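You operate a simulated robot arm through the tools that you are given. There is no shell and no other tool. Be economical: measure what you need, move in short steps, check, and stop when the job is done.

The job below is to be done with a simulated robot arm. You get a single attempt, and the scene is never put back.

TASK
Pump the tank up to 6 bar, switch off and unplug the compressor.
Fine: black socket on, then the compressor; both switches off before the plug goes back in its holder.

Only the result counts: the job must be done as asked and must still hold three seconds after the hand-in. Knocking over, shifting, dropping, spilling or breaking anything else fails it.

THE ROBOT
A 6-joint arm with a two-finger parallel gripper, fixed in place. Base frame: the origin is at the foot of the arm, x ahead of it, y to its left, z up. Readings come in cm, degrees, newtons and seconds.
With the tool pointing down near the work surface it reaches from about 30 to 80 cm from the base axis. Its first joint turns from -166.0 to 166.0 degrees. Payload 3.91 kg.
The tool frame sits at the grasp point between the pads (the TCP): z along the fingers, y along the line on which they close. The tips reach 3 cm beyond it. Largest opening 11 cm; finger width 2, thickness 1; the body of the gripper, 4.8 by 11.2 cm, starts 5.5 cm behind the TCP.
Orientation is told as [roll, pitch, yaw] about the base's x, y, z axes, in that order, counted from this pose: with the fingers straight down and closing along the base's y, the tool's x points along the base's -x, its y along +y and its z along -z.

THE INTERFACE
- The arm moves only by the tool apply_moves. Its argument "motion" is a list of rows, each a list of 3 entries, a list of its own where there are three numbers: the shift along the tool's x, y, z in cm, then the turn, a rotation vector about the tool's x, y, z in degrees, then the finger opening in cm, from 0 to 11. In form: [[[dx, dy, dz], [ax, ay, az], gripper], ...]. A call has 1 to 20 rows; each row is the pose to reach, as a shift and turn from the pose commanded when the call began, along the tool's axes at that moment. Each row takes 0.2 s and may step no farther than 5 cm and 8.6 degrees from the row before; otherwise, or with a gripper value out of range, the whole call is refused. Where a pose cannot be reached the arm comes as near as it can. A force on the tool above 60 N (or 10 N above the force at the start of the call, whichever is more), or a blocked arm, ends the call early, and 0.2 s more pass. The fingers move at their own pace (about 4.5 cm/s each) and stop on an object; they squeeze with about 38 N. The grip force told is the motor's: it shows also when the fingers shut on nothing. Time passes only in rows, and 0.2 s behind the last, so rows that repeat a pose let the fingers close. It gives the time, the measured TCP pose, the force on the tool (base axes), the opening and the grip force at its end, in the units of the frame above (readings bear some noise).
- Cameras (640 x 400 px; columns grow to the right, rows downward): "scene" is fixed at [39.77, -65.11, 159.33]; the picture's right is [1.00, -0.08, 0.00], its down [-0.02, -0.29, -0.96] and it looks along [0.08, 0.95, -0.29] (base axes); focal length 375 px, centre (320, 200). "wrist" rides on the gripper at [-3.6, 0, -5.7] in the tool frame; the picture's right is [0.00, -1.00, 0.00], its down [0.97, 0.00, -0.24] and it looks along [0.24, 0.00, 0.97] (tool axes); focal length 218 px, centre (320, 200). There is no depth. A picture from a camera that has moved, and an enlarged one, comes with that camera's place and axes in the base frame and with its lens.
- snapshot(camera): a new picture of that camera. It takes no simulated time.
- slide_trunk(by): slides the trunk up (or, below 0, down) by that many cm; the arm rides with it, the base frame stays. It gives what a move gives, with no picture.
- close_up(camera, box): a new picture of the part [left, top, right, bottom] of that camera's present view, enlarged. It takes no simulated time.
- close_job(): hands the job in; it is judged then, once.

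Work in short steps. Places have to be worked out from the pictures, the camera data and where the tool is seen: move nearer, look again, correct. Check each grasp and each placing, and mend what went wrong. You have 120 turns and 84 pictures in all, those below and enlarged ones among them. Open the gripper and draw the arm clear of the work before you hand the job in, unless the task says otherwise; then end with one line.

The tools are called after "Call:" by a JSON object that holds its "op" and its "data". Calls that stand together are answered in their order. apply_moves: Moves the arm, as the interface text tells. Its arguments: {"type":"object","properties":{"motion":{"type":"array","items":{"type":"array"}}},"required":["motion"]} The other tools are called the same way: slide_trunk (by) slides the trunk up or down; snapshot (camera) takes a picture; close_up (camera, box) takes an enlarged picture of a part of a camera's view; close_job () hands the job in.

At the start:

```text
time_s: 0.0
tool_pos: [28.11, 33.97, 133.32]
ee_rot: [0.0, 0.0, 0.0]
wrist_force: [0.3, -1.0, 0.2]
finger_gap: 11.01
gripper_force: 0.1
trunk travel left (down, up): [-55.0, 6.0]
```

scene: 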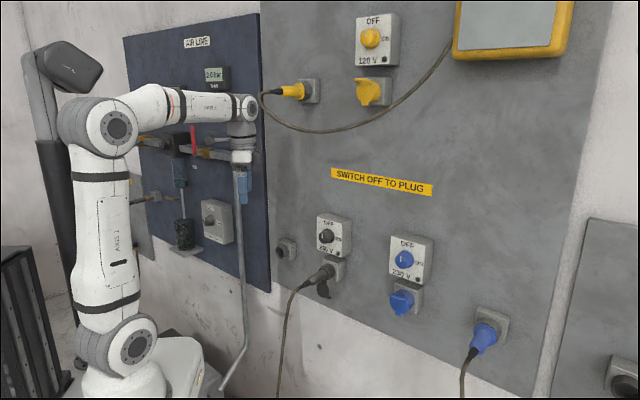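
wrist: 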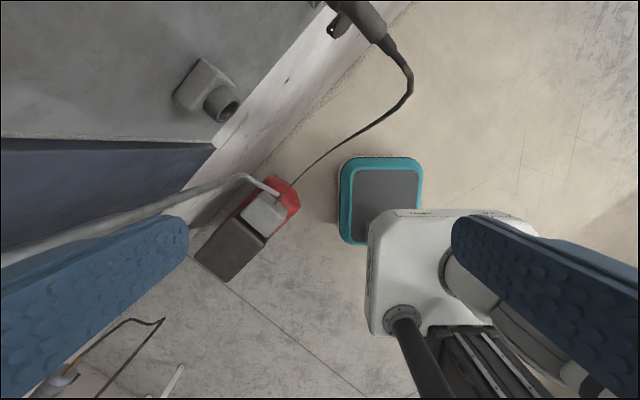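

The panel carries a black socket with a plug already in it, an empty holder to its left, and an air panel behind the arm. I'll enlarge the important parts first.

Call:
{"op": "close_up", "data": {"camera": "scene", "box": [260, 190, 460, 315]}}

Call:
{"op": "close_up", "data": {"camera": "scene", "box": [120, 20, 280, 120]}}

Call:
{"op": "close_up", "data": {"camera": "scene", "box": [120, 110, 300, 290]}}

```text
3.20 times, centred on (360, 252) of scene
camera zoom: at [39.77, -65.11, 159.33], right [1.0, -0.08, 0.0], down [-0.02, -0.29, -0.96], along [0.08, 0.95, -0.29], focal length 1200 px, centre (192, 32)
```

zoom: 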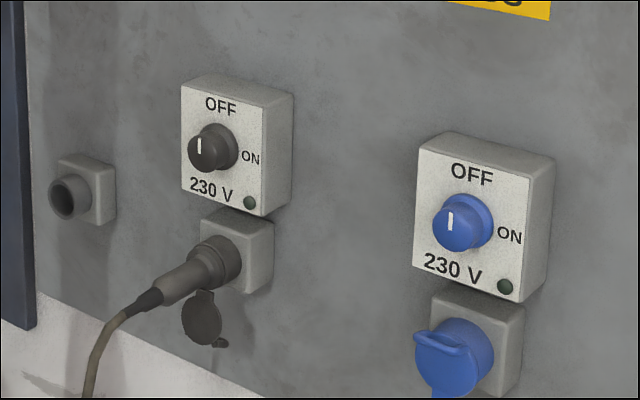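

```text
4.00 times, centred on (200, 70) of scene
camera zoom: at [39.77, -65.11, 159.33], right [1.0, -0.08, 0.0], down [-0.02, -0.29, -0.96], along [0.08, 0.95, -0.29], focal length 1500 px, centre (800, 720)
```

zoom: 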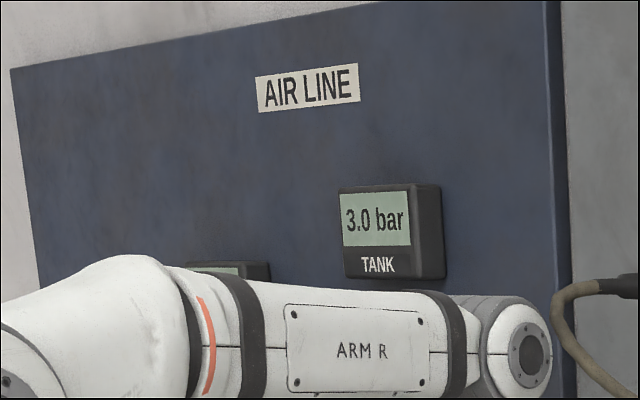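

```text
2.22 times, centred on (210, 200) of scene
camera zoom: at [39.77, -65.11, 159.33], right [1.0, -0.08, 0.0], down [-0.02, -0.29, -0.96], along [0.08, 0.95, -0.29], focal length 833 px, centre (564, 200)
```

zoom: 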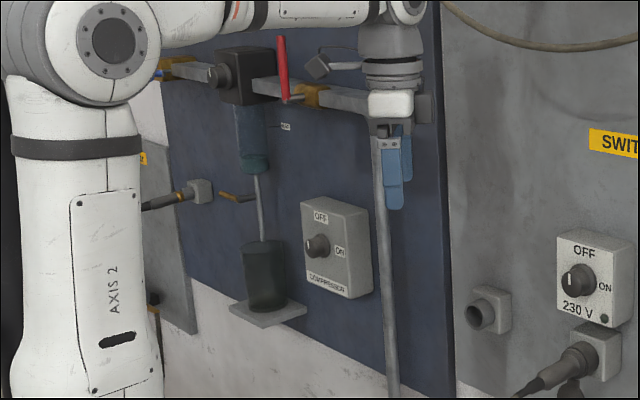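

The panel stands at about 45°, facing the arm, and the black plug is already in its socket with every switch OFF and the tank at 3.0 bar. I'll yaw the tool 45° towards the wall and move over to face the black switch.

Call:
{"op": "apply_moves", "data": {"motion": [[[-1.4, -1.7, 0], [0, 0, -7.5], 11], [[-2.8, -3.4, 0], [0, 0, -15], 11], [[-4.2, -5.1, 0], [0, 0, -22.5], 11], [[-5.6, -6.8, 0], [0, 0, -30], 11], [[-7, -8.5, 0], [0, 0, -37.5], 11], [[-8.4, -10.2, 0], [0, 0, -45], 11], [[-8.4, -10.2, 0], [0, 0, -45], 11]]}}

```text
time_s: 1.6
tool_pos: [36.44, 23.61, 133.24]
ee_rot: [-0.1, 0.0, 45.0]
wrist_force: [-0.1, -0.2, 1.0]
finger_gap: 10.99
gripper_force: 0.1
trunk travel left (down, up): [-55.0, 6.0]
```

Yaw reached as commanded. Next I pitch the tool horizontal to face the wall while lowering slightly.

Call:
{"op": "apply_moves", "data": {"motion": [[[0, 0, 0.5], [0, -8.18, 0], 11], [[0, 0, 1], [0, -16.36, 0], 11], [[0, 0, 1.5], [0, -24.54, 0], 11], [[0, 0, 2], [0, -32.72, 0], 11], [[0, 0, 2.5], [0, -40.9, 0], 11], [[0, 0, 3], [0, -49.1, 0], 11], [[0, 0, 3.5], [0, -57.3, 0], 11], [[0, 0, 4], [0, -65.5, 0], 11], [[0, 0, 4.5], [0, -73.6, 0], 11], [[0, 0, 5], [0, -81.8, 0], 11], [[0, 0, 5.5], [0, -90, 0], 11], [[0, 0, 5.5], [0, -90, 0], 11]]}}

Call:
{"op": "snapshot", "data": {"camera": "wrist"}}

Call:
{"op": "snapshot", "data": {"camera": "scene"}}

```text
time_s: 4.2
tool_pos: [40.1, 25.63, 131.25]
ee_rot: [-156.3, -89.9, -158.7]
wrist_force: [-0.7, 0.3, -0.5]
finger_gap: 11.02
gripper_force: 0.1
out of reach, approached as far as the arm can: row 10, 11, 12
trunk travel left (down, up): [-55.0, 6.0]
```

```text
78 pictures are left
camera wrist: at [36.19, 21.56, 135.01], right [0.71, -0.71, 0.0], down [-0.17, -0.17, -0.97], along [0.69, 0.69, -0.24], focal length 218 px, centre (320, 200)
```

wrist: 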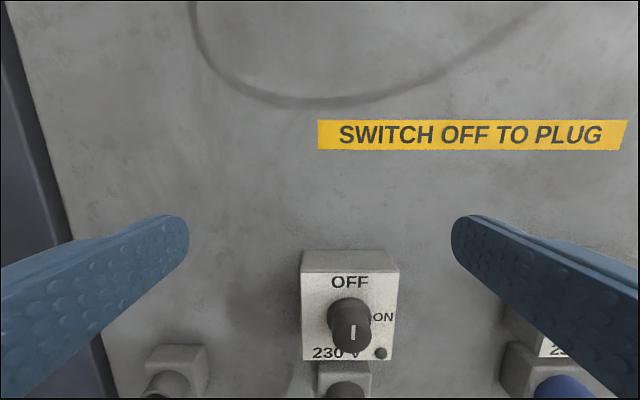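

```text
77 pictures are left
```

scene: 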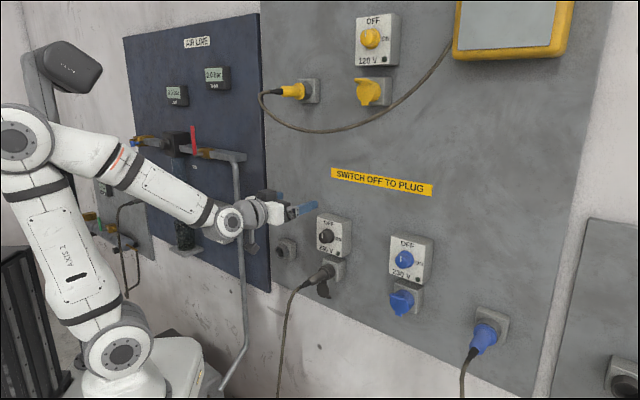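

Facing the wall square-on now; triangulating both views puts the black knob's front at about (48.5, 30.3, 119.7). I make a partial move first to see whether the commanded pose matches the measured one.

Call:
{"op": "apply_moves", "data": {"motion": [[[2, -0.9, 0.7], [0, 0, 0], 8], [[4, -1.8, 1.4], [0, 0, 0], 7], [[6, -2.7, 2], [0, 0, 0], 7], [[6, -2.7, 2], [0, 0, 0], 7]]}}

```text
time_s: 5.2
tool_pos: [44.26, 25.63, 125.77]
ee_rot: [-24.1, -89.9, 69.2]
wrist_force: [-0.2, -0.1, -0.4]
finger_gap: 6.98
gripper_force: 0.1
out of reach, approached as far as the arm can: row 1, 2, 3, 4
trunk travel left (down, up): [-55.0, 6.0]
```

The residuals show the arm still holds the raw command (about n 44.6, u 11.7, z 121.8), because the tool was too close to the base. Next I shift to a reachable pre-grasp pose in front of the knob.

Call:
{"op": "apply_moves", "data": {"motion": [[[1, -0.6, 3], [0, 0, 0], 7], [[2.1, -1.2, 6.4], [0, 0, 0], 7], [[2.1, -1.2, 6.4], [0, 0, 0], 7]]}}

Call:
{"op": "snapshot", "data": {"camera": "wrist"}}

Call:
{"op": "close_up", "data": {"camera": "scene", "box": [220, 170, 420, 295]}}

```text
time_s: 6.0
tool_pos: [49.51, 29.16, 123.58]
ee_rot: [-156.5, -90.0, -158.5]
wrist_force: [-3.0, -3.6, 1.8]
finger_gap: 7.02
gripper_force: 0.1
trunk travel left (down, up): [-55.0, 6.0]
```

```text
76 pictures are left
camera wrist: at [45.56, 25.11, 127.33], right [0.71, -0.71, 0.0], down [-0.17, -0.17, -0.97], along [0.69, 0.69, -0.24], focal length 218 px, centre (320, 200)
```

wrist: 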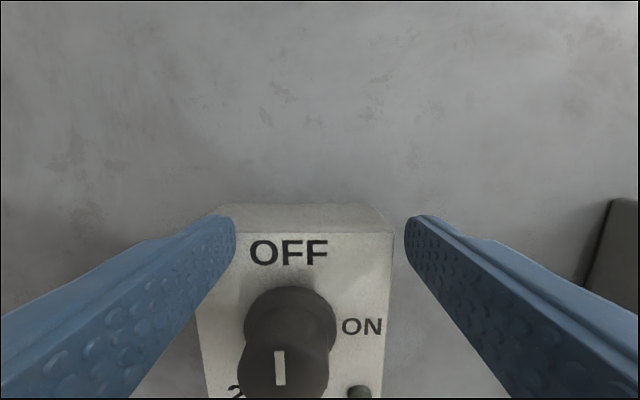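

```text
3.20 times, centred on (320, 232) of scene
camera zoom: at [39.77, -65.11, 159.33], right [1.0, -0.08, 0.0], down [-0.02, -0.29, -0.96], along [0.08, 0.95, -0.29], focal length 1200 px, centre (320, 96)
```

zoom: 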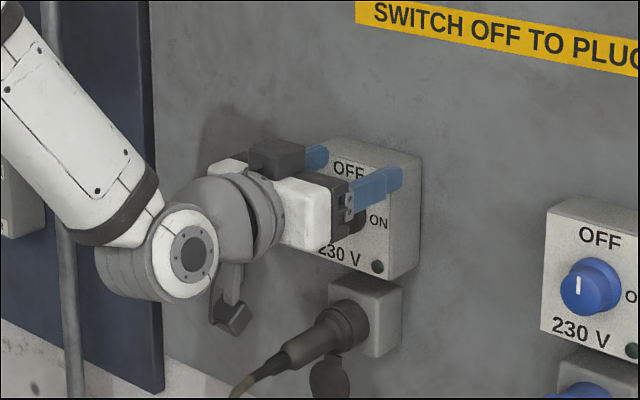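

The command was in fact rebased on the reached pose, so the fingertips are now lightly touching the switch box. The refined knob axis is u≈13.2, z≈119.9, so I back off first and then align with it.

Call:
{"op": "apply_moves", "data": {"motion": [[[0, 0, -2.2], [0, 0, 0], 7], [[0, 0, -4.4], [0, 0, 0], 7], [[1.8, 0.6, -4.4], [0, 0, 0], 7], [[3.7, 1.2, -4.4], [0, 0, 0], 7], [[3.7, 1.2, -4.4], [0, 0, 0], 7]]}}

Call:
{"op": "snapshot", "data": {"camera": "wrist"}}

```text
time_s: 7.2
tool_pos: [46.06, 27.29, 120.06]
ee_rot: [-110.5, -90.1, 155.4]
wrist_force: [-0.2, 0.7, 0.5]
finger_gap: 6.96
gripper_force: 0.1
out of reach, approached as far as the arm can: row 4, 5
trunk travel left (down, up): [-55.0, 6.0]
```

```text
74 pictures are left
camera wrist: at [41.96, 23.12, 123.72], right [0.71, -0.71, 0.0], down [-0.17, -0.17, -0.97], along [0.69, 0.69, -0.24], focal length 218 px, centre (320, 200)
```

wrist: 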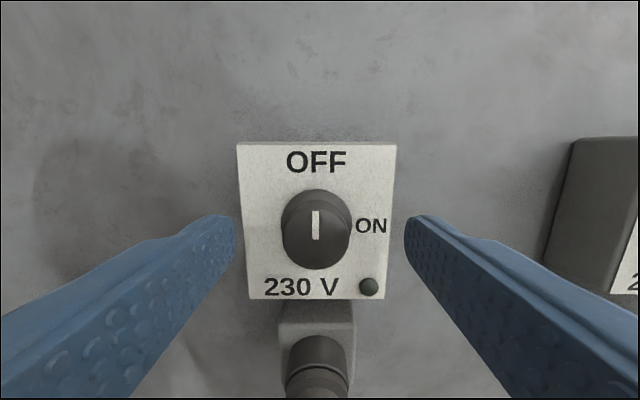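

Well aligned: the knob axis is about 0.4 cm below the tool axis. I'll advance 2.9 cm and close on the knob.

Call:
{"op": "apply_moves", "data": {"motion": [[[0.4, 0.1, 1.0], [0, 0, 0], 7], [[0.4, 0.1, 2.9], [0, 0, 0], 7], [[0.4, 0.1, 2.9], [0, 0, 0], 5], [[0.4, 0.1, 2.9], [0, 0, 0], 3], [[0.4, 0.1, 2.9], [0, 0, 0], 2.5], [[0.4, 0.1, 2.9], [0, 0, 0], 2.5]]}}

Call:
{"op": "snapshot", "data": {"camera": "wrist"}}

```text
time_s: 8.6
tool_pos: [47.88, 29.45, 119.57]
ee_rot: [-78.2, -89.9, 123.3]
wrist_force: [-5.3, 6.2, -0.8]
finger_gap: 3.37
gripper_force: 44.9
trunk travel left (down, up): [-55.0, 6.0]
```

```text
73 pictures are left
camera wrist: at [43.93, 25.37, 123.33], right [0.71, -0.71, 0.0], down [-0.17, -0.17, -0.97], along [0.69, 0.69, -0.24], focal length 218 px, centre (320, 200)
```

wrist: 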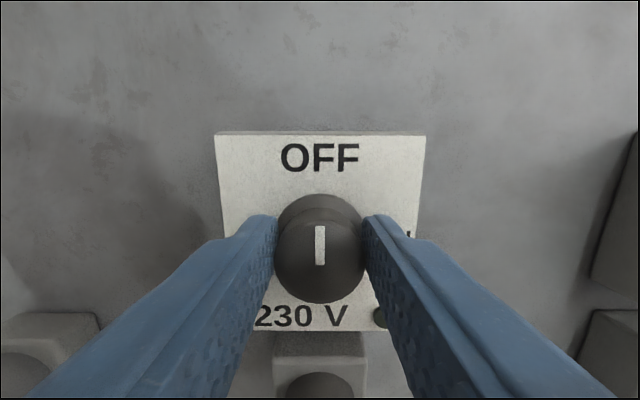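

The knob is gripped (gap 3.37 cm). Now I turn it 90° clockwise (OFF to ON).

Call:
{"op": "apply_moves", "data": {"motion": [[[0, 0.1, 0], [0, 0, 8.2], 2.5], [[0, 0.1, 0], [0, 0, 16.4], 2.5], [[0, 0.1, 0], [0, 0, 24.6], 2.5], [[0, 0.1, 0], [0, 0, 32.8], 2.5], [[0, 0.1, 0], [0, 0, 41], 2.5], [[0, 0.1, 0], [0, 0, 49.2], 2.5], [[0, 0.1, 0], [0, 0, 57.4], 2.5], [[0, 0.1, 0], [0, 0, 65.6], 2.5], [[0, 0.1, 0], [0, 0, 73.8], 2.5], [[0, 0.1, 0], [0, 0, 82], 2.5], [[0, 0.1, 0], [0, 0, 90], 2.5], [[0, 0.1, 0], [0, 0, 90], 2.5]]}}

Call:
{"op": "snapshot", "data": {"camera": "wrist"}}

Call:
{"op": "snapshot", "data": {"camera": "scene"}}

```text
time_s: 11.2
tool_pos: [48.14, 29.37, 119.11]
ee_rot: [89.1, 0.3, -45.0]
wrist_force: [4.4, -16.5, -41.0]
finger_gap: 3.33
gripper_force: 44.8
trunk travel left (down, up): [-55.0, 6.0]
```

```text
72 pictures are left
camera wrist: at [46.71, 22.64, 119.28], right [-0.01, -0.01, -1.0], down [-0.86, 0.52, 0.01], along [0.52, 0.86, -0.01], focal length 218 px, centre (320, 200)
```

wrist: 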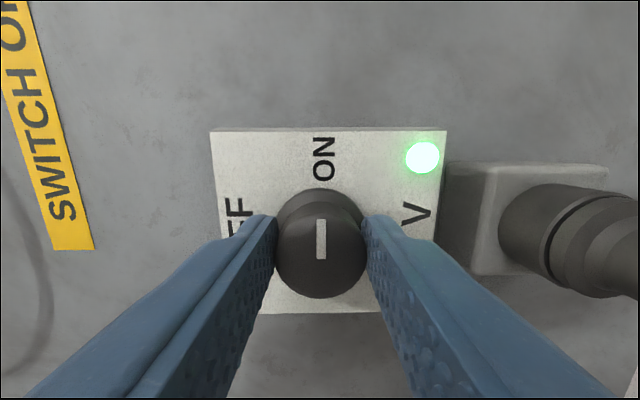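

```text
71 pictures are left
```

scene: 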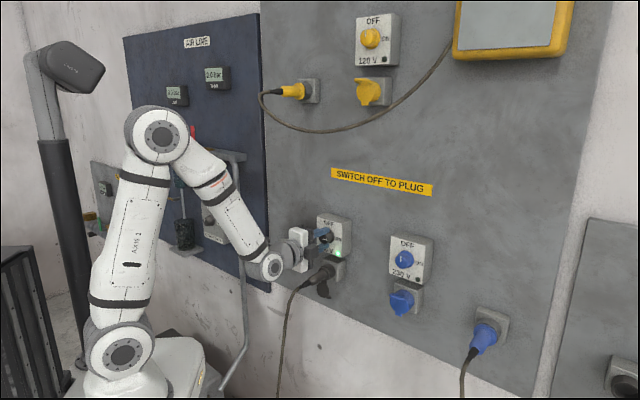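

The black socket's lamp is lit: ON. I release and back straight out.

Call:
{"op": "apply_moves", "data": {"motion": [[[0, 0, 0], [0, 0, 0], 4], [[0, 0, 0], [0, 0, 0], 5], [[0, 0, -1.5], [0, 0, 0], 5.5], [[0, 0, -3], [0, 0, 0], 5.5], [[0, 0, -4.5], [0, 0, 0], 5.5], [[0, 0, -6], [0, 0, 0], 5.5], [[0, 0, -6], [0, 0, 0], 5.5]]}}

Call:
{"op": "snapshot", "data": {"camera": "wrist"}}

Call:
{"op": "close_up", "data": {"camera": "scene", "box": [100, 50, 260, 150]}}

```text
time_s: 12.8
tool_pos: [46.35, 26.45, 120.45]
ee_rot: [90.0, 0.0, -45.0]
wrist_force: [0.0, 0.7, 1.3]
finger_gap: 5.52
gripper_force: 0.1
out of reach, approached as far as the arm can: row 5, 6, 7
trunk travel left (down, up): [-55.0, 6.0]
```

```text
70 pictures are left
camera wrist: at [44.86, 19.69, 120.54], right [0.0, 0.0, -1.0], down [-0.86, 0.52, 0.0], along [0.52, 0.86, 0.0], focal length 218 px, centre (320, 200)
```

wrist: 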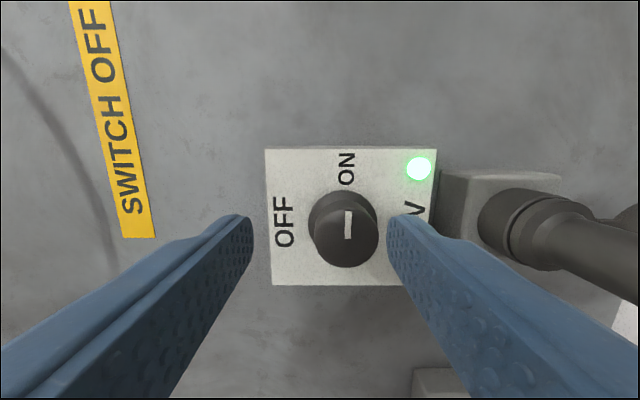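

```text
4.00 times, centred on (180, 100) of scene
camera zoom: at [39.77, -65.11, 159.33], right [1.0, -0.08, 0.0], down [-0.02, -0.29, -0.96], along [0.08, 0.95, -0.29], focal length 1500 px, centre (880, 600)
```

zoom: 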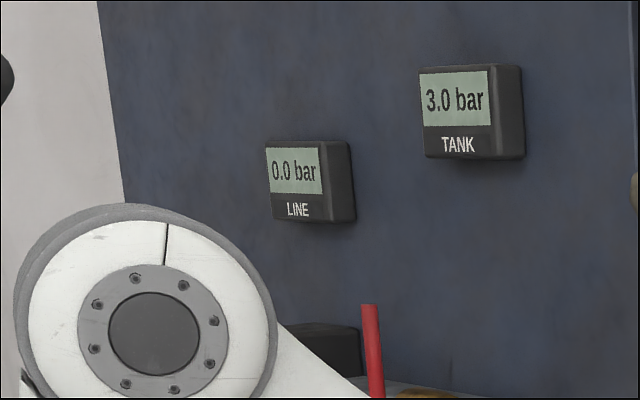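

Tank shows 3.0 bar, line 0.0 bar with the red valve closed. I un-roll the gripper while travelling left along the wall, keeping clear of the vertical pipe (near u≈-26, n≈58).

Call:
{"op": "apply_moves", "data": {"motion": [[[2.7, 0, 0], [0, 0, -8.2], 7], [[5.4, 0, 0], [0, 0, -16.4], 7], [[8.1, 0, 0], [0, 0, -24.6], 7], [[10.8, 0, -0.3], [0, 0, -32.8], 7], [[13.5, 0, -0.6], [0, 0, -41], 7], [[16.2, 0, -1], [0, 0, -49.2], 7], [[18.9, 0, -1.3], [0, 0, -57.4], 7], [[21.6, 0, -1.6], [0, 0, -65.6], 7], [[24.3, 0, -2], [0, 0, -73.8], 7], [[27, 0, -2.3], [0, 0, -82], 7], [[29.7, 0, -2.6], [0, 0, -90], 7], [[33, 0, -3], [0, 0, -90], 7], [[36, 0, -3], [0, 0, -90], 7], [[36, 0, -3], [0, 0, -90], 7]]}}

Call:
{"op": "snapshot", "data": {"camera": "wrist"}}

Call:
{"op": "snapshot", "data": {"camera": "scene"}}

```text
time_s: 15.8
tool_pos: [39.65, 33.28, 124.19]
ee_rot: [-60.6, -88.1, 112.9]
wrist_force: [1.7, -0.2, 0.2]
finger_gap: 7.02
gripper_force: 0.1
out of reach, approached as far as the arm can: row 1, 2, 3, 4, 5, 6, 7, 8, 9, 10, 11, 12, 13, 14
trunk travel left (down, up): [-55.0, 6.0]
```

```text
68 pictures are left
camera wrist: at [36.1, 28.65, 128.0], right [0.79, -0.61, 0.03], down [-0.13, -0.22, -0.97], along [0.6, 0.76, -0.26], focal length 218 px, centre (320, 200)
```

wrist: 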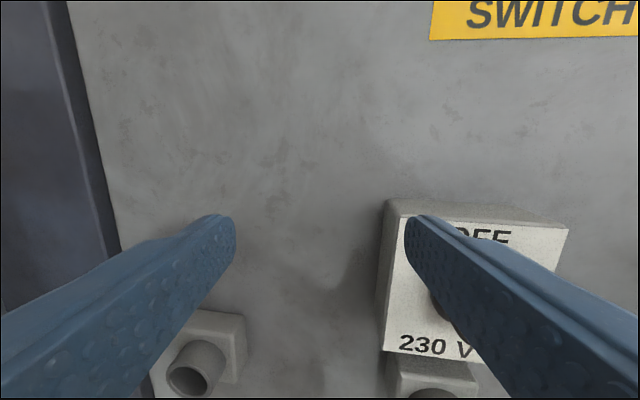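

```text
67 pictures are left
```

scene: 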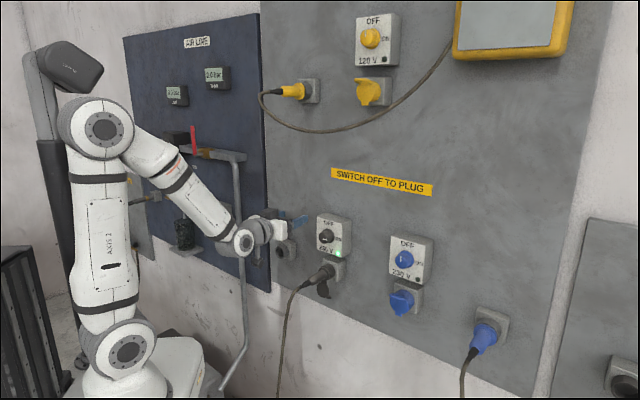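

At this height the level tool can't get any nearer the base, so the travel stalled at u≈4.5 with a slight twist. I raise 10 cm, straighten the tool, then lower the trunk so the arm has room.

Call:
{"op": "apply_moves", "data": {"motion": [[[-3.4, 0, 0], [2.4, -0.4, 0.6], 7], [[-6.8, 0, -0.5], [4.8, -0.8, 1.2], 7], [[-10, 0, -1], [7.2, -1.1, 1.7], 7], [[-10, 0, -1], [7.2, -1.1, 1.7], 7]]}}

Call:
{"op": "slide_trunk", "data": {"by": -14}}

```text
time_s: 16.8
tool_pos: [41.77, 29.88, 134.37]
ee_rot: [-176.6, -89.8, -138.1]
wrist_force: [0.6, -0.5, -1.1]
finger_gap: 6.99
gripper_force: 0.2
out of reach, approached as far as the arm can: row 1, 2, 3, 4
trunk travel left (down, up): [-55.0, 6.0]
```

```text
time_s: 18.5
tool_pos: [41.74, 29.85, 120.36]
ee_rot: [-172.2, -89.7, -142.5]
wrist_force: [-0.6, 0.8, -0.4]
finger_gap: 7.02
gripper_force: 0.1
trunk travel left (down, up): [-41.0, 20.0]
```

The trunk is 14 cm lower and the tool is level and square. I try going left and slightly back again.

Call:
{"op": "apply_moves", "data": {"motion": [[[0, 2, -1], [0, 0, 0], 7], [[0, 4, -1.5], [0, 0, 0], 7], [[0, 7, -1.5], [0, 0, 0], 7], [[0, 10, -1.5], [0, 0, 0], 7], [[0, 10, -1.5], [0, 0, 0], 7]]}}

Call:
{"op": "snapshot", "data": {"camera": "scene"}}

```text
time_s: 19.7
tool_pos: [39.6, 29.17, 121.1]
ee_rot: [-167.5, -89.8, -146.6]
wrist_force: [0.7, -0.9, -0.2]
finger_gap: 6.98
gripper_force: 0.1
out of reach, approached as far as the arm can: row 1, 2, 3, 4, 5
trunk travel left (down, up): [-41.0, 20.0]
```

```text
66 pictures are left
```

scene: 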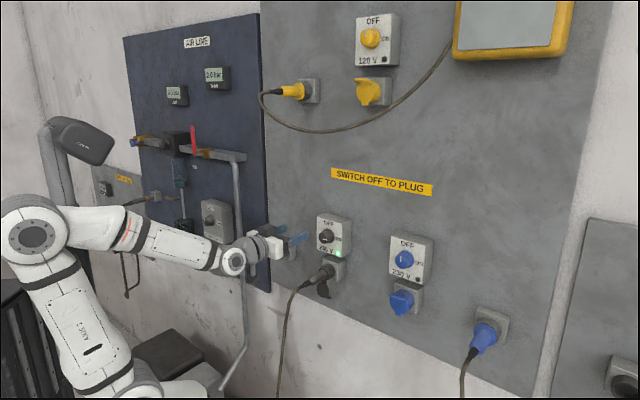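

The arm seems limited to a radius of about 50 cm for a level tool, so cutting inwards was the fault. I move out to n≈51.5 and slide left at that constant distance.

Call:
{"op": "apply_moves", "data": {"motion": [[[0, 0, 2.9], [0, 0, 0], 7], [[0, 3, 2.9], [0, 0, 0], 7], [[0, 6, 2.9], [0, 0, 0], 7], [[0, 9, 2.9], [0, 0, 0], 7], [[0, 12, 2.9], [0, 0, 0], 7], [[0, 12, 2.9], [0, 0, 0], 7]]}}

```text
time_s: 21.1
tool_pos: [41.28, 30.39, 121.75]
ee_rot: [-169.9, -89.8, -144.4]
wrist_force: [-1.1, 0.6, 0.2]
finger_gap: 7.01
gripper_force: 0.1
out of reach, approached as far as the arm can: row 1, 2, 3, 4, 5, 6
trunk travel left (down, up): [-41.0, 20.0]
```

Left travel is still blocked even with radius to spare, so it looks like a wrist singularity with tool and forearm nearly aligned. I'll pitch the tool down, as it was at the start, to travel left that way.

Call:
{"op": "apply_moves", "data": {"motion": [[[-0.5, 0, -0.5], [0, 8, 0], 7], [[-1, 0, -1], [0, 16, 0], 7], [[-1.5, 0, -1.5], [0, 24, 0], 7], [[-2, 0, -2], [0, 32, 0], 7], [[-2.5, 0, -2.5], [0, 40, 0], 7], [[-3, 0, -3], [0, 48, 0], 7], [[-3.5, 0, -3.5], [0, 56, 0], 7], [[-4, 0, -4], [0, 64, 0], 7], [[-4, 0, -4], [0, 72, 0], 7], [[-4, 0, -4], [0, 72, 0], 7]]}}

Call:
{"op": "snapshot", "data": {"camera": "scene"}}

```text
time_s: 23.3
tool_pos: [38.34, 27.63, 125.91]
ee_rot: [-0.3, -18.2, 45.3]
wrist_force: [0.6, -1.0, 0.0]
finger_gap: 7.02
gripper_force: 0.0
out of reach, approached as far as the arm can: row 2, 3, 4
trunk travel left (down, up): [-41.0, 20.0]
```

```text
65 pictures are left
```

scene: 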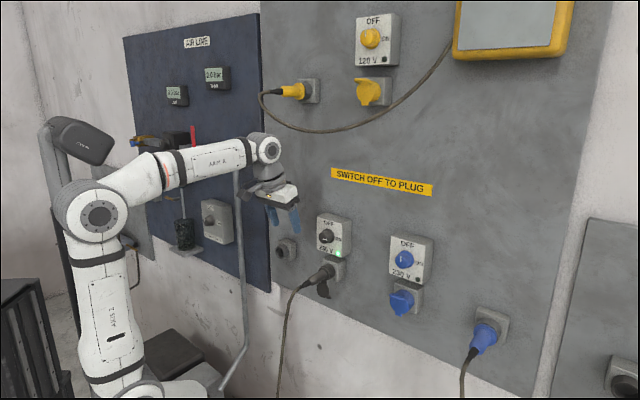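

That worked cleanly. Now I travel left along the wall with the tool pointing mostly down, staying well off the panel.

Call:
{"op": "apply_moves", "data": {"motion": [[[0, 3, 0], [0, 0, 0], 7], [[0, 6, 0], [0, 0, 0], 7], [[0, 9, 0], [0, 0, 0], 7], [[0, 12, 0], [0, 0, 0], 7], [[0, 15, 0], [0, 0, 0], 7], [[0, 18, 0], [0, 0, 0], 7], [[0, 21, 0], [0, 0, 0], 7], [[0, 24, 0], [0, 0, 0], 7], [[0, 27, 0], [0, 0, 0], 7], [[0, 30, 0], [0, 0, 0], 7], [[0, 33, 0], [0, 0, 0], 7], [[0, 36, 0], [0, 0, 0], 7], [[0, 39, 0], [0, 0, 0], 7], [[0, 42, 0], [0, 0, 0], 7], [[0, 42, 0], [0, 0, 0], 7]]}}

Call:
{"op": "snapshot", "data": {"camera": "wrist"}}

Call:
{"op": "snapshot", "data": {"camera": "scene"}}

```text
time_s: 26.5
tool_pos: [8.64, 57.38, 125.89]
ee_rot: [0.0, -18.3, 45.4]
wrist_force: [-0.4, 0.0, -1.4]
finger_gap: 7.0
gripper_force: 0.1
trunk travel left (down, up): [-41.0, 20.0]
```

```text
64 pictures are left
camera wrist: at [9.82, 58.41, 132.57], right [0.71, -0.7, 0.0], down [-0.7, -0.71, -0.08], along [0.05, 0.05, -1.0], focal length 218 px, centre (320, 200)
```

wrist: 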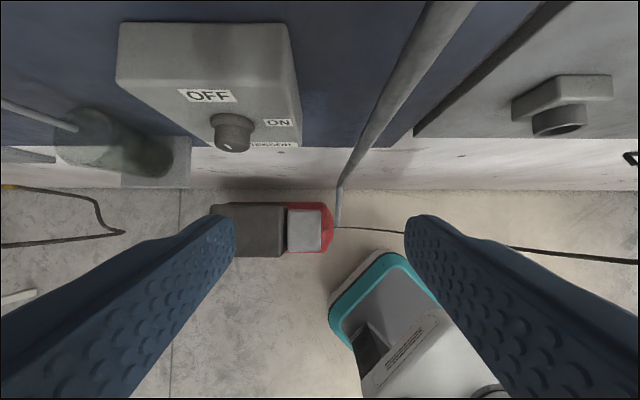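

```text
63 pictures are left
```

scene: 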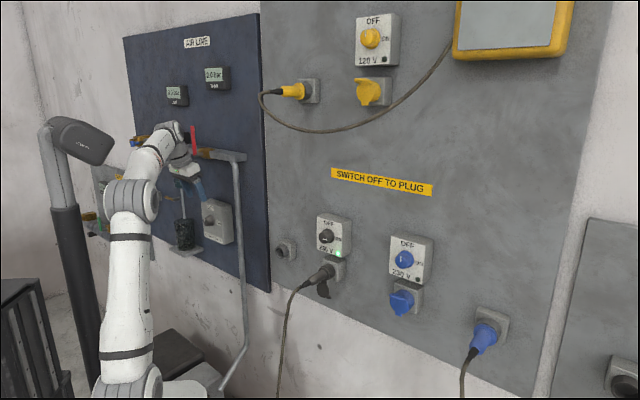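

The compressor knob is visible; both views agree on about n 55.2, u -42.7, z 111.7. I pitch the tool back up to face the wall here.

Call:
{"op": "apply_moves", "data": {"motion": [[[0, 0, 0], [0, -8, 0], 7], [[0, 0, 0], [0, -16, 0], 7], [[0, 0, 0], [0, -24, 0], 7], [[0, 0, 0], [0, -32, 0], 7], [[0, 0, 0], [0, -40, 0], 7], [[0, 0, 0], [0, -48, 0], 7], [[0, 0, 0], [0, -56, 0], 7], [[0, 0, 0], [0, -64, 0], 7], [[0, 0, 0], [0, -71.8, 0], 7], [[0, 0, 0], [0, -71.8, 0], 7]]}}

Call:
{"op": "snapshot", "data": {"camera": "wrist"}}

```text
time_s: 28.7
tool_pos: [8.48, 57.27, 125.8]
ee_rot: [-173.1, -89.9, -141.7]
wrist_force: [-0.7, 0.4, -0.4]
finger_gap: 7.01
gripper_force: 0.0
trunk travel left (down, up): [-41.0, 20.0]
```

```text
62 pictures are left
camera wrist: at [4.57, 53.14, 129.5], right [0.71, -0.7, 0.0], down [-0.17, -0.17, -0.97], along [0.68, 0.69, -0.24], focal length 218 px, centre (320, 200)
```

wrist: 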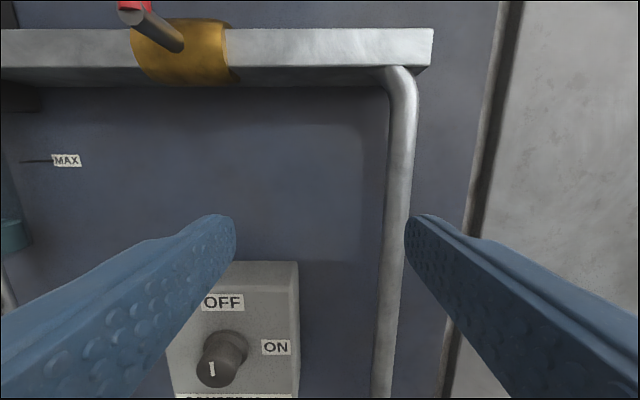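

The knob refines to u≈-43.1, z≈111.9, front at n≈55.2. I move in front of it at n≈50.

Call:
{"op": "apply_moves", "data": {"motion": [[[3.5, 2.1, 0], [0, 0, 0], 7], [[7, 4.2, 1], [0, 0, 0], 7], [[10.5, 6.4, 2], [0, 0, 0], 7], [[13.8, 8.5, 3.5], [0, 0, 0], 7], [[13.8, 8.5, 3.5], [0, 0, 0], 7]]}}

Call:
{"op": "snapshot", "data": {"camera": "wrist"}}

```text
time_s: 29.9
tool_pos: [5.22, 65.84, 111.6]
ee_rot: [-151.7, -89.9, -163.0]
wrist_force: [0.4, 0.6, 0.2]
finger_gap: 6.97
gripper_force: 0.1
trunk travel left (down, up): [-41.0, 20.0]
```

```text
61 pictures are left
camera wrist: at [1.3, 61.67, 115.42], right [0.71, -0.7, 0.0], down [-0.17, -0.17, -0.97], along [0.68, 0.69, -0.24], focal length 218 px, centre (320, 200)
```

wrist: 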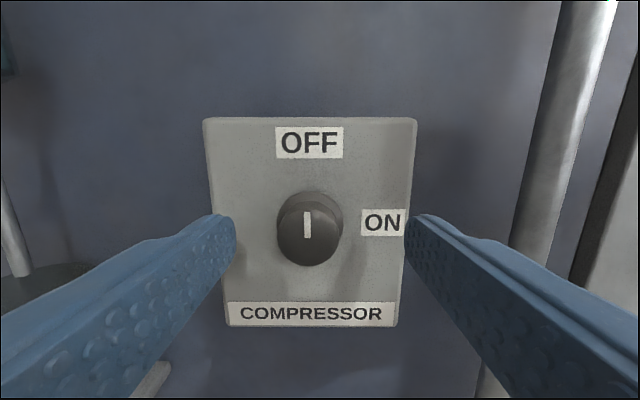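

Aligned to within a few mm; correcting 0.65 cm down and 0.4 cm left, then advancing and closing on the compressor knob.

Call:
{"op": "apply_moves", "data": {"motion": [[[0.65, 0.4, 1.5], [0, 0, 0], 7], [[0.65, 0.4, 4.2], [0, 0, 0], 7], [[0.65, 0.4, 4.2], [0, 0, 0], 5], [[0.65, 0.4, 4.2], [0, 0, 0], 3], [[0.65, 0.4, 4.2], [0, 0, 0], 2.3], [[0.65, 0.4, 4.2], [0, 0, 0], 2.3]]}}

Call:
{"op": "snapshot", "data": {"camera": "wrist"}}

Call:
{"op": "close_up", "data": {"camera": "scene", "box": [100, 50, 260, 150]}}

```text
time_s: 31.3
tool_pos: [7.59, 69.05, 111.12]
ee_rot: [-130.6, -89.8, 176.1]
wrist_force: [-14.2, 0.5, 0.0]
finger_gap: 3.39
gripper_force: 45.0
trunk travel left (down, up): [-41.0, 20.0]
```

```text
60 pictures are left
camera wrist: at [3.59, 64.84, 114.83], right [0.71, -0.7, 0.0], down [-0.17, -0.17, -0.97], along [0.68, 0.69, -0.24], focal length 218 px, centre (320, 200)
```

wrist: 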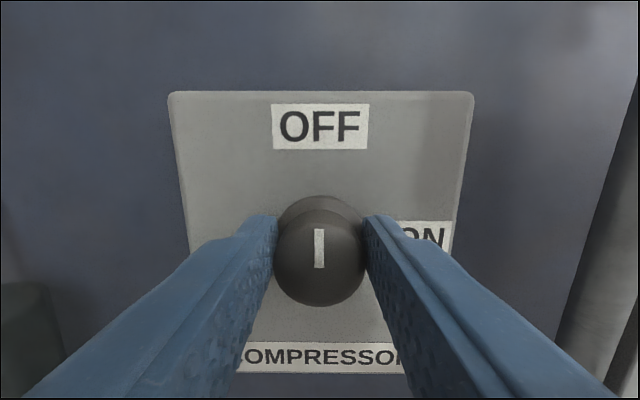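

```text
4.00 times, centred on (180, 100) of scene
camera zoom: at [39.77, -65.11, 159.33], right [1.0, -0.08, 0.0], down [-0.02, -0.29, -0.96], along [0.08, 0.95, -0.29], focal length 1500 px, centre (880, 600)
```

zoom: 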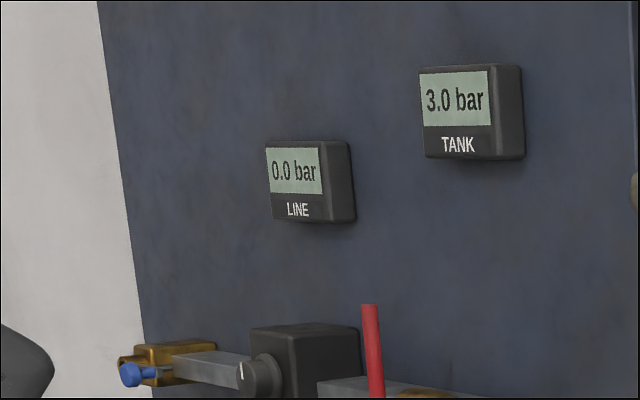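

Knob gripped (gap 3.39), tank display clearly visible. I turn the compressor ON.

Call:
{"op": "apply_moves", "data": {"motion": [[[0, 0.2, 0], [0, 0, 8.2], 2.3], [[0, 0.2, 0], [0, 0, 16.4], 2.3], [[0, 0.2, 0], [0, 0, 24.6], 2.3], [[0, 0.2, 0], [0, 0, 32.8], 2.3], [[0, 0.2, 0], [0, 0, 41], 2.3], [[0, 0.2, 0], [0, 0, 49.2], 2.3], [[0, 0.2, 0], [0, 0, 57.4], 2.3], [[0, 0.2, 0], [0, 0, 65.6], 2.3], [[0, 0.2, 0], [0, 0, 73.8], 2.3], [[0, 0.2, 0], [0, 0, 82], 2.3], [[0, 0.2, 0], [0, 0, 90], 2.3]]}}

Call:
{"op": "close_up", "data": {"camera": "scene", "box": [100, 50, 260, 150]}}

Call:
{"op": "snapshot", "data": {"camera": "wrist"}}

```text
time_s: 32.5
tool_pos: [7.76, 68.82, 110.96]
ee_rot: [89.0, -49.4, -44.7]
wrist_force: [-0.2, -23.5, -2.8]
finger_gap: 3.36
gripper_force: 44.8
out of reach, approached as far as the arm can: row 6
trunk travel left (down, up): [-41.0, 20.0]
stopped in row 6: the force on the tool passed its limit (the readings are from after the stop); the commanded pose is now the measured one
```

```text
4.00 times, centred on (180, 100) of scene
camera zoom: at [39.77, -65.11, 159.33], right [1.0, -0.08, 0.0], down [-0.02, -0.29, -0.96], along [0.08, 0.95, -0.29], focal length 1500 px, centre (880, 600)
```

zoom: 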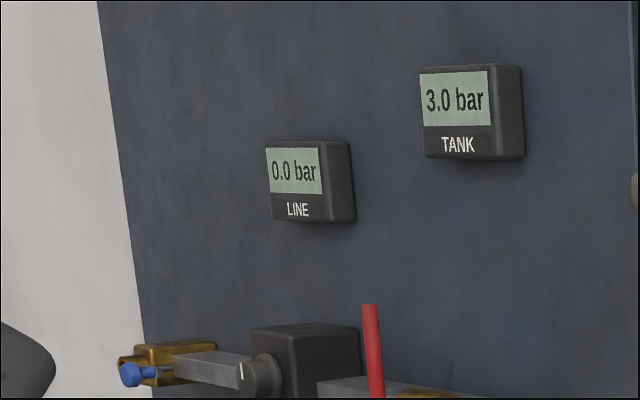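

```text
57 pictures are left
camera wrist: at [5.42, 62.99, 113.92], right [0.53, -0.55, -0.65], down [-0.62, 0.28, -0.73], along [0.58, 0.79, -0.19], focal length 218 px, centre (320, 200)
```

wrist: 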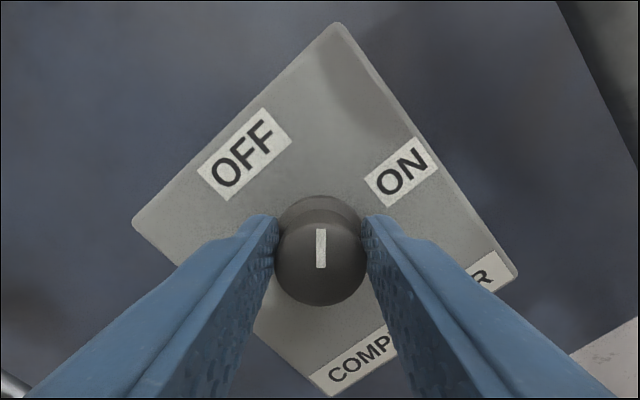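

The wrist roll ran out at about 41° with the knob half turned. I'll open, roll back 90° around the knob, and regrip to finish the turn.

Call:
{"op": "apply_moves", "data": {"motion": [[[0, 0, 0], [0, 0, 0], 4.5], [[0, 0, 0], [0, 0, 0], 6], [[0, 0, 0], [0, 0, -8.2], 6], [[0, 0, 0], [0, 0, -16.4], 6], [[0, 0, 0], [0, 0, -24.6], 6], [[0, 0, 0], [0, 0, -32.8], 6], [[0, 0, 0], [0, 0, -41], 6], [[0, 0, 0], [0, 0, -49.2], 6], [[0, 0, 0], [0, 0, -57.4], 6], [[0, 0, 0], [0, 0, -65.6], 6], [[0, 0, 0], [0, 0, -73.8], 6], [[0, 0, 0], [0, 0, -82], 6], [[0, 0, 0], [0, 0, -90], 6], [[0, 0, 0], [0, 0, -90], 6]]}}

Call:
{"op": "snapshot", "data": {"camera": "wrist"}}

```text
time_s: 35.5
tool_pos: [7.54, 69.1, 110.78]
ee_rot: [-89.1, -40.5, 134.0]
wrist_force: [1.0, -0.2, 0.1]
finger_gap: 6.02
gripper_force: 0.2
trunk travel left (down, up): [-41.0, 20.0]
```

```text
56 pictures are left
camera wrist: at [1.76, 66.97, 113.3], right [0.46, -0.45, 0.76], down [0.34, -0.7, -0.63], along [0.82, 0.55, -0.17], focal length 218 px, centre (320, 200)
```

wrist: 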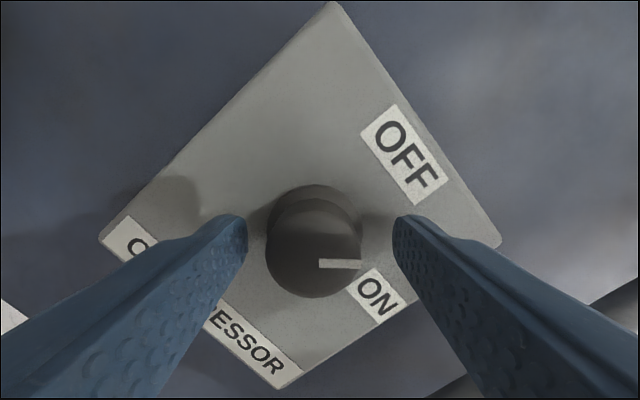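

The knob held its 41° position. I regrip and turn the remaining ~50°.

Call:
{"op": "apply_moves", "data": {"motion": [[[0, 0.1, 0], [0, 0, 0], 4], [[0, 0.1, 0], [0, 0, 0], 2.3], [[0, 0.1, 0], [0, 0, 0], 2.3], [[0, 0.1, 0], [0, 0, 0], 2.3], [[0, 0.1, 0], [0, 0, 8.4], 2.3], [[0, 0.1, 0], [0, 0, 16.8], 2.3], [[0, 0.1, 0], [0, 0, 25.2], 2.3], [[0, 0.1, 0], [0, 0, 33.6], 2.3], [[0, 0.1, 0], [0, 0, 42], 2.3], [[0, 0.1, 0], [0, 0, 49.5], 2.3]]}}

Call:
{"op": "close_up", "data": {"camera": "scene", "box": [100, 50, 260, 150]}}

Call:
{"op": "snapshot", "data": {"camera": "wrist"}}

```text
time_s: 37.7
tool_pos: [7.54, 69.03, 110.73]
ee_rot: [0.8, -89.3, 43.9]
wrist_force: [-12.2, -25.4, -20.7]
finger_gap: 3.32
gripper_force: 44.8
trunk travel left (down, up): [-41.0, 20.0]
```

```text
4.00 times, centred on (180, 100) of scene
camera zoom: at [39.77, -65.11, 159.33], right [1.0, -0.08, 0.0], down [-0.02, -0.29, -0.96], along [0.08, 0.95, -0.29], focal length 1500 px, centre (880, 600)
```

zoom: 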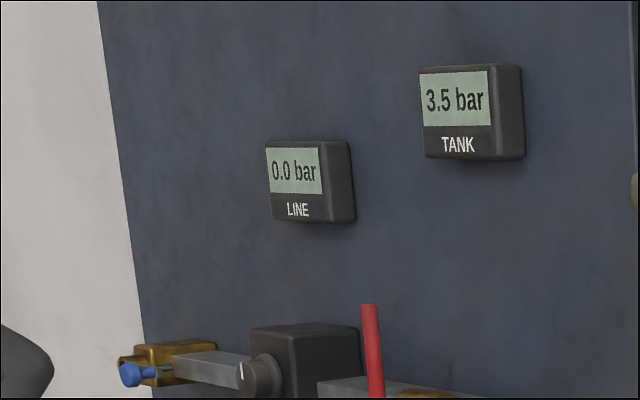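

```text
54 pictures are left
camera wrist: at [3.52, 64.95, 114.49], right [0.7, -0.71, 0.0], down [-0.18, -0.18, -0.97], along [0.69, 0.68, -0.25], focal length 218 px, centre (320, 200)
```

wrist: 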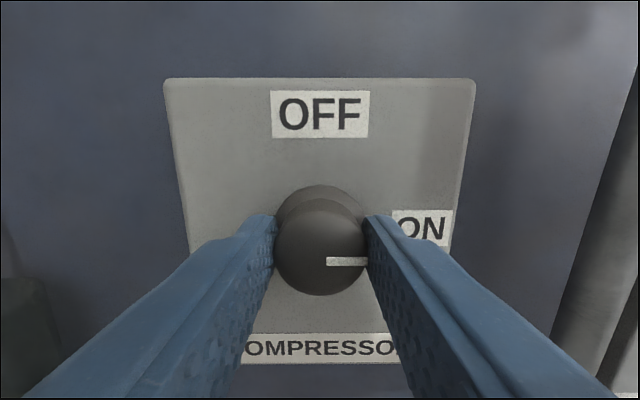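

The compressor runs (3.5 bar already) and I still hold the knob. I wait 1.2 s to measure the fill rate.

Call:
{"op": "apply_moves", "data": {"motion": [[[0, 0, 0], [0, 0, 0], 2.3], [[0, 0, 0], [0, 0, 0], 2.3], [[0, 0, 0], [0, 0, 0], 2.3], [[0, 0, 0], [0, 0, 0], 2.3], [[0, 0, 0], [0, 0, 0], 2.3]]}}

Call:
{"op": "close_up", "data": {"camera": "scene", "box": [100, 50, 260, 150]}}

```text
time_s: 38.9
tool_pos: [7.52, 69.03, 110.7]
ee_rot: [-7.1, -89.3, 52.0]
wrist_force: [-12.9, -27.2, -23.8]
finger_gap: 3.37
gripper_force: 44.7
trunk travel left (down, up): [-41.0, 20.0]
```

```text
4.00 times, centred on (180, 100) of scene
camera zoom: at [39.77, -65.11, 159.33], right [1.0, -0.08, 0.0], down [-0.02, -0.29, -0.96], along [0.08, 0.95, -0.29], focal length 1500 px, centre (880, 600)
```

zoom: 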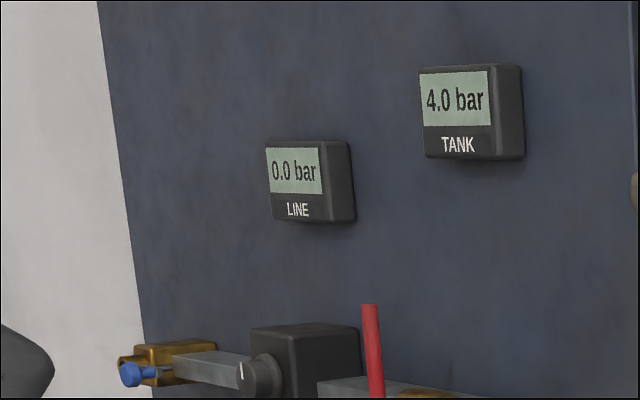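

Rate is about 0.42 bar/s, and it started at around 45° of knob angle. While it fills I turn the knob back just 30° (still above the switching point) so the final switch-off is quick.

Call:
{"op": "apply_moves", "data": {"motion": [[[0, 0, 0], [0, 0, -7.5], 2.3], [[0, 0, 0], [0, 0, -15], 2.3], [[0, 0, 0], [0, 0, -22.5], 2.3], [[0, 0, 0], [0, 0, -30], 2.3]]}}

Call:
{"op": "close_up", "data": {"camera": "scene", "box": [100, 50, 260, 150]}}

```text
time_s: 39.9
tool_pos: [7.37, 69.14, 110.66]
ee_rot: [-88.6, -59.9, 133.5]
wrist_force: [-17.0, -19.1, -24.0]
finger_gap: 3.35
gripper_force: 45.3
trunk travel left (down, up): [-41.0, 20.0]
```

```text
4.00 times, centred on (180, 100) of scene
camera zoom: at [39.77, -65.11, 159.33], right [1.0, -0.08, 0.0], down [-0.02, -0.29, -0.96], along [0.08, 0.95, -0.29], focal length 1500 px, centre (880, 600)
```

zoom: 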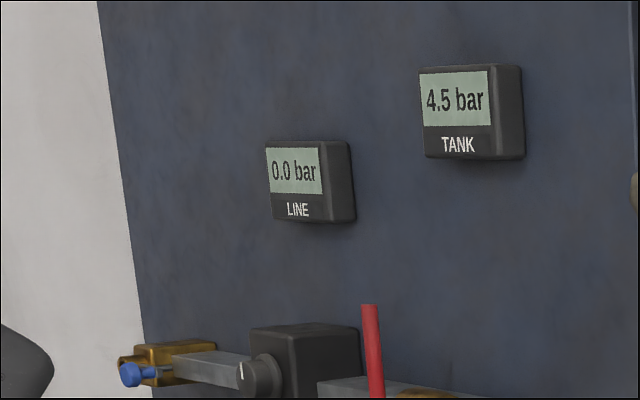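

4.5 bar at 39.9 s and rising about 0.45 bar/s. I hold another 1.4 s.

Call:
{"op": "apply_moves", "data": {"motion": [[[0, 0, 0], [0, 0, 0], 2.3], [[0, 0, 0], [0, 0, 0], 2.3], [[0, 0, 0], [0, 0, 0], 2.3], [[0, 0, 0], [0, 0, 0], 2.3], [[0, 0, 0], [0, 0, 0], 2.3], [[0, 0, 0], [0, 0, 0], 2.3]]}}

Call:
{"op": "close_up", "data": {"camera": "scene", "box": [100, 50, 260, 150]}}

```text
time_s: 41.3
tool_pos: [7.4, 69.16, 110.68]
ee_rot: [-88.6, -59.9, 133.6]
wrist_force: [-18.9, -18.5, -24.7]
finger_gap: 3.36
gripper_force: 45.4
trunk travel left (down, up): [-41.0, 20.0]
```

```text
4.00 times, centred on (180, 100) of scene
camera zoom: at [39.77, -65.11, 159.33], right [1.0, -0.08, 0.0], down [-0.02, -0.29, -0.96], along [0.08, 0.95, -0.29], focal length 1500 px, centre (880, 600)
```

zoom: 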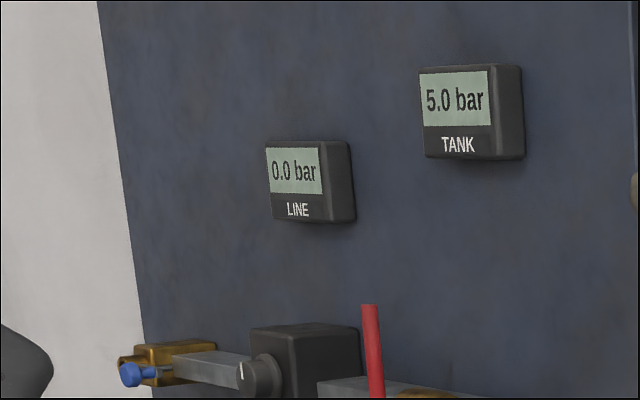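

5.0 bar, about 0.42 bar/s; I hold 1.6 s more (expecting ~5.7).

Call:
{"op": "apply_moves", "data": {"motion": [[[0, 0, 0], [0, 0, 0], 2.3], [[0, 0, 0], [0, 0, 0], 2.3], [[0, 0, 0], [0, 0, 0], 2.3], [[0, 0, 0], [0, 0, 0], 2.3], [[0, 0, 0], [0, 0, 0], 2.3], [[0, 0, 0], [0, 0, 0], 2.3], [[0, 0, 0], [0, 0, 0], 2.3]]}}

Call:
{"op": "close_up", "data": {"camera": "scene", "box": [100, 50, 260, 150]}}

```text
time_s: 42.9
tool_pos: [7.38, 69.21, 110.71]
ee_rot: [-88.6, -59.9, 133.5]
wrist_force: [-19.9, -17.8, -25.9]
finger_gap: 3.35
gripper_force: 45.4
trunk travel left (down, up): [-41.0, 20.0]
```

```text
4.00 times, centred on (180, 100) of scene
camera zoom: at [39.77, -65.11, 159.33], right [1.0, -0.08, 0.0], down [-0.02, -0.29, -0.96], along [0.08, 0.95, -0.29], focal length 1500 px, centre (880, 600)
```

zoom: 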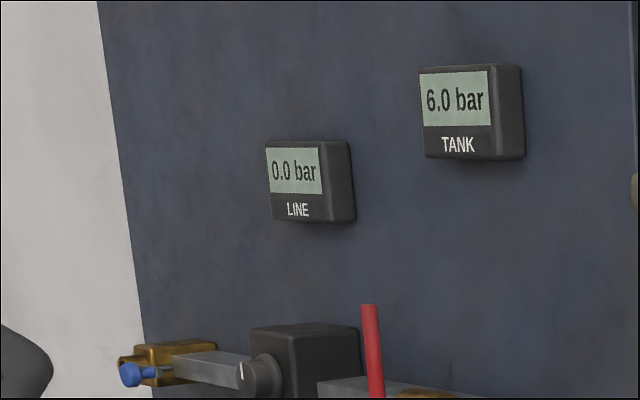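

The display reads 6.0 bar, so I turn the compressor knob OFF immediately.

Call:
{"op": "apply_moves", "data": {"motion": [[[0, 0, 0], [0, 0, -8.5], 2.3], [[0, 0, 0], [0, 0, -17], 2.3], [[0, 0, 0], [0, 0, -25.5], 2.3], [[0, 0, 0], [0, 0, -34], 2.3], [[0, 0, 0], [0, 0, -42.5], 2.3], [[0, 0, 0], [0, 0, -51], 2.3], [[0, 0, 0], [0, 0, -59.5], 2.3], [[0, 0, 0], [0, 0, -60], 2.3]]}}

Call:
{"op": "close_up", "data": {"camera": "scene", "box": [100, 50, 260, 150]}}

Call:
{"op": "snapshot", "data": {"camera": "wrist"}}

```text
time_s: 44.7
tool_pos: [7.32, 69.13, 110.5]
ee_rot: [-89.3, 0.5, 134.9]
wrist_force: [-25.9, -18.2, -34.4]
finger_gap: 3.35
gripper_force: 44.8
trunk travel left (down, up): [-41.0, 20.0]
```

```text
4.00 times, centred on (180, 100) of scene
camera zoom: at [39.77, -65.11, 159.33], right [1.0, -0.08, 0.0], down [-0.02, -0.29, -0.96], along [0.08, 0.95, -0.29], focal length 1500 px, centre (880, 600)
```

zoom: 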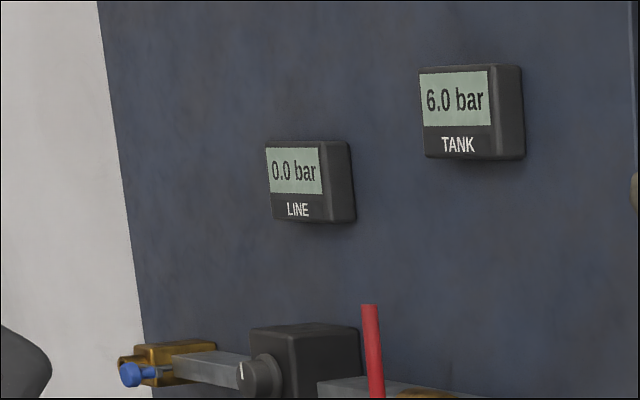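

```text
48 pictures are left
camera wrist: at [0.82, 67.59, 110.71], right [0.0, 0.01, 1.0], down [0.51, -0.86, 0.01], along [0.86, 0.51, -0.01], focal length 218 px, centre (320, 200)
```

wrist: 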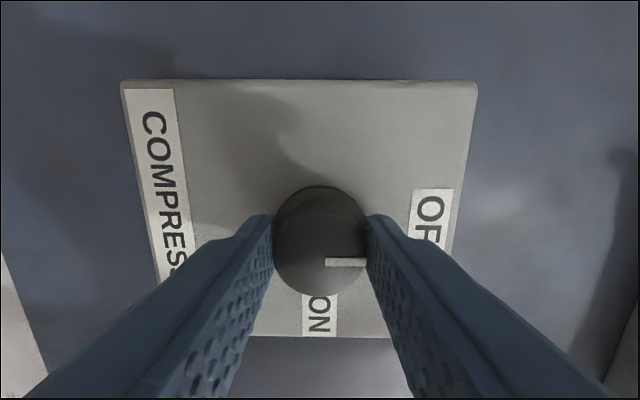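

Compressor is OFF and the tank still reads 6.0 bar. I release, back off, and unroll the gripper.

Call:
{"op": "apply_moves", "data": {"motion": [[[0, 0, 0], [0, 0, 0], 4], [[0, 0, 0], [0, 0, 0], 6], [[0, 0, -2], [0, 0, 0], 6], [[0, 0, -4], [0, 0, 0], 6], [[0, 0, -6], [0, 0, 0], 6], [[0, 0, -6], [0, 0, 8.2], 6], [[0, 0, -6], [0, 0, 16.4], 6], [[0, 0, -6], [0, 0, 24.6], 6], [[0, 0, -6], [0, 0, 32.8], 6], [[0, 0, -6], [0, 0, 41], 6], [[0, 0, -6], [0, 0, 49.2], 6], [[0, 0, -6], [0, 0, 57.4], 6], [[0, 0, -6], [0, 0, 65.6], 6], [[0, 0, -6], [0, 0, 73.8], 6], [[0, 0, -6], [0, 0, 82], 6], [[0, 0, -6], [0, 0, 89.5], 6], [[0, 0, -6], [0, 0, 89.5], 6]]}}

Call:
{"op": "snapshot", "data": {"camera": "wrist"}}

Call:
{"op": "close_up", "data": {"camera": "scene", "box": [100, 50, 260, 150]}}

```text
time_s: 48.3
tool_pos: [3.36, 64.92, 110.72]
ee_rot: [-28.5, -89.2, 73.3]
wrist_force: [0.4, 0.6, 0.0]
finger_gap: 6.01
gripper_force: 0.0
trunk travel left (down, up): [-41.0, 20.0]
```

```text
47 pictures are left
camera wrist: at [-0.57, 60.81, 114.63], right [0.7, -0.71, 0.01], down [-0.17, -0.18, -0.97], along [0.69, 0.68, -0.25], focal length 218 px, centre (320, 200)
```

wrist: 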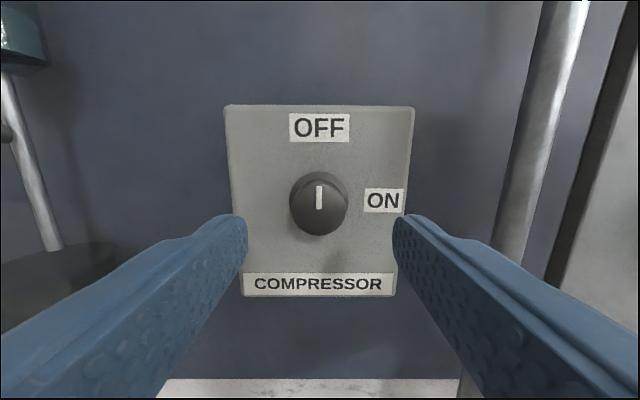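

```text
4.00 times, centred on (180, 100) of scene
camera zoom: at [39.77, -65.11, 159.33], right [1.0, -0.08, 0.0], down [-0.02, -0.29, -0.96], along [0.08, 0.95, -0.29], focal length 1500 px, centre (880, 600)
```

zoom: 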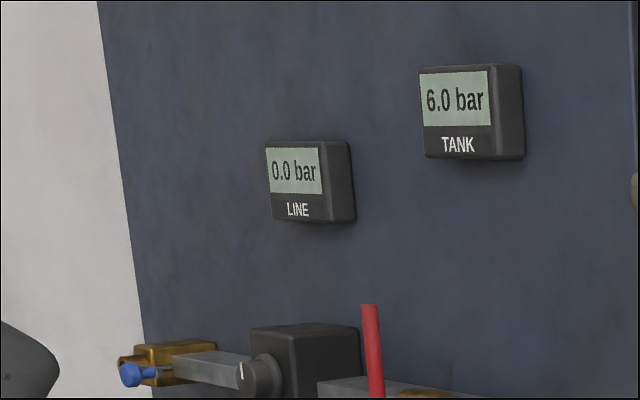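

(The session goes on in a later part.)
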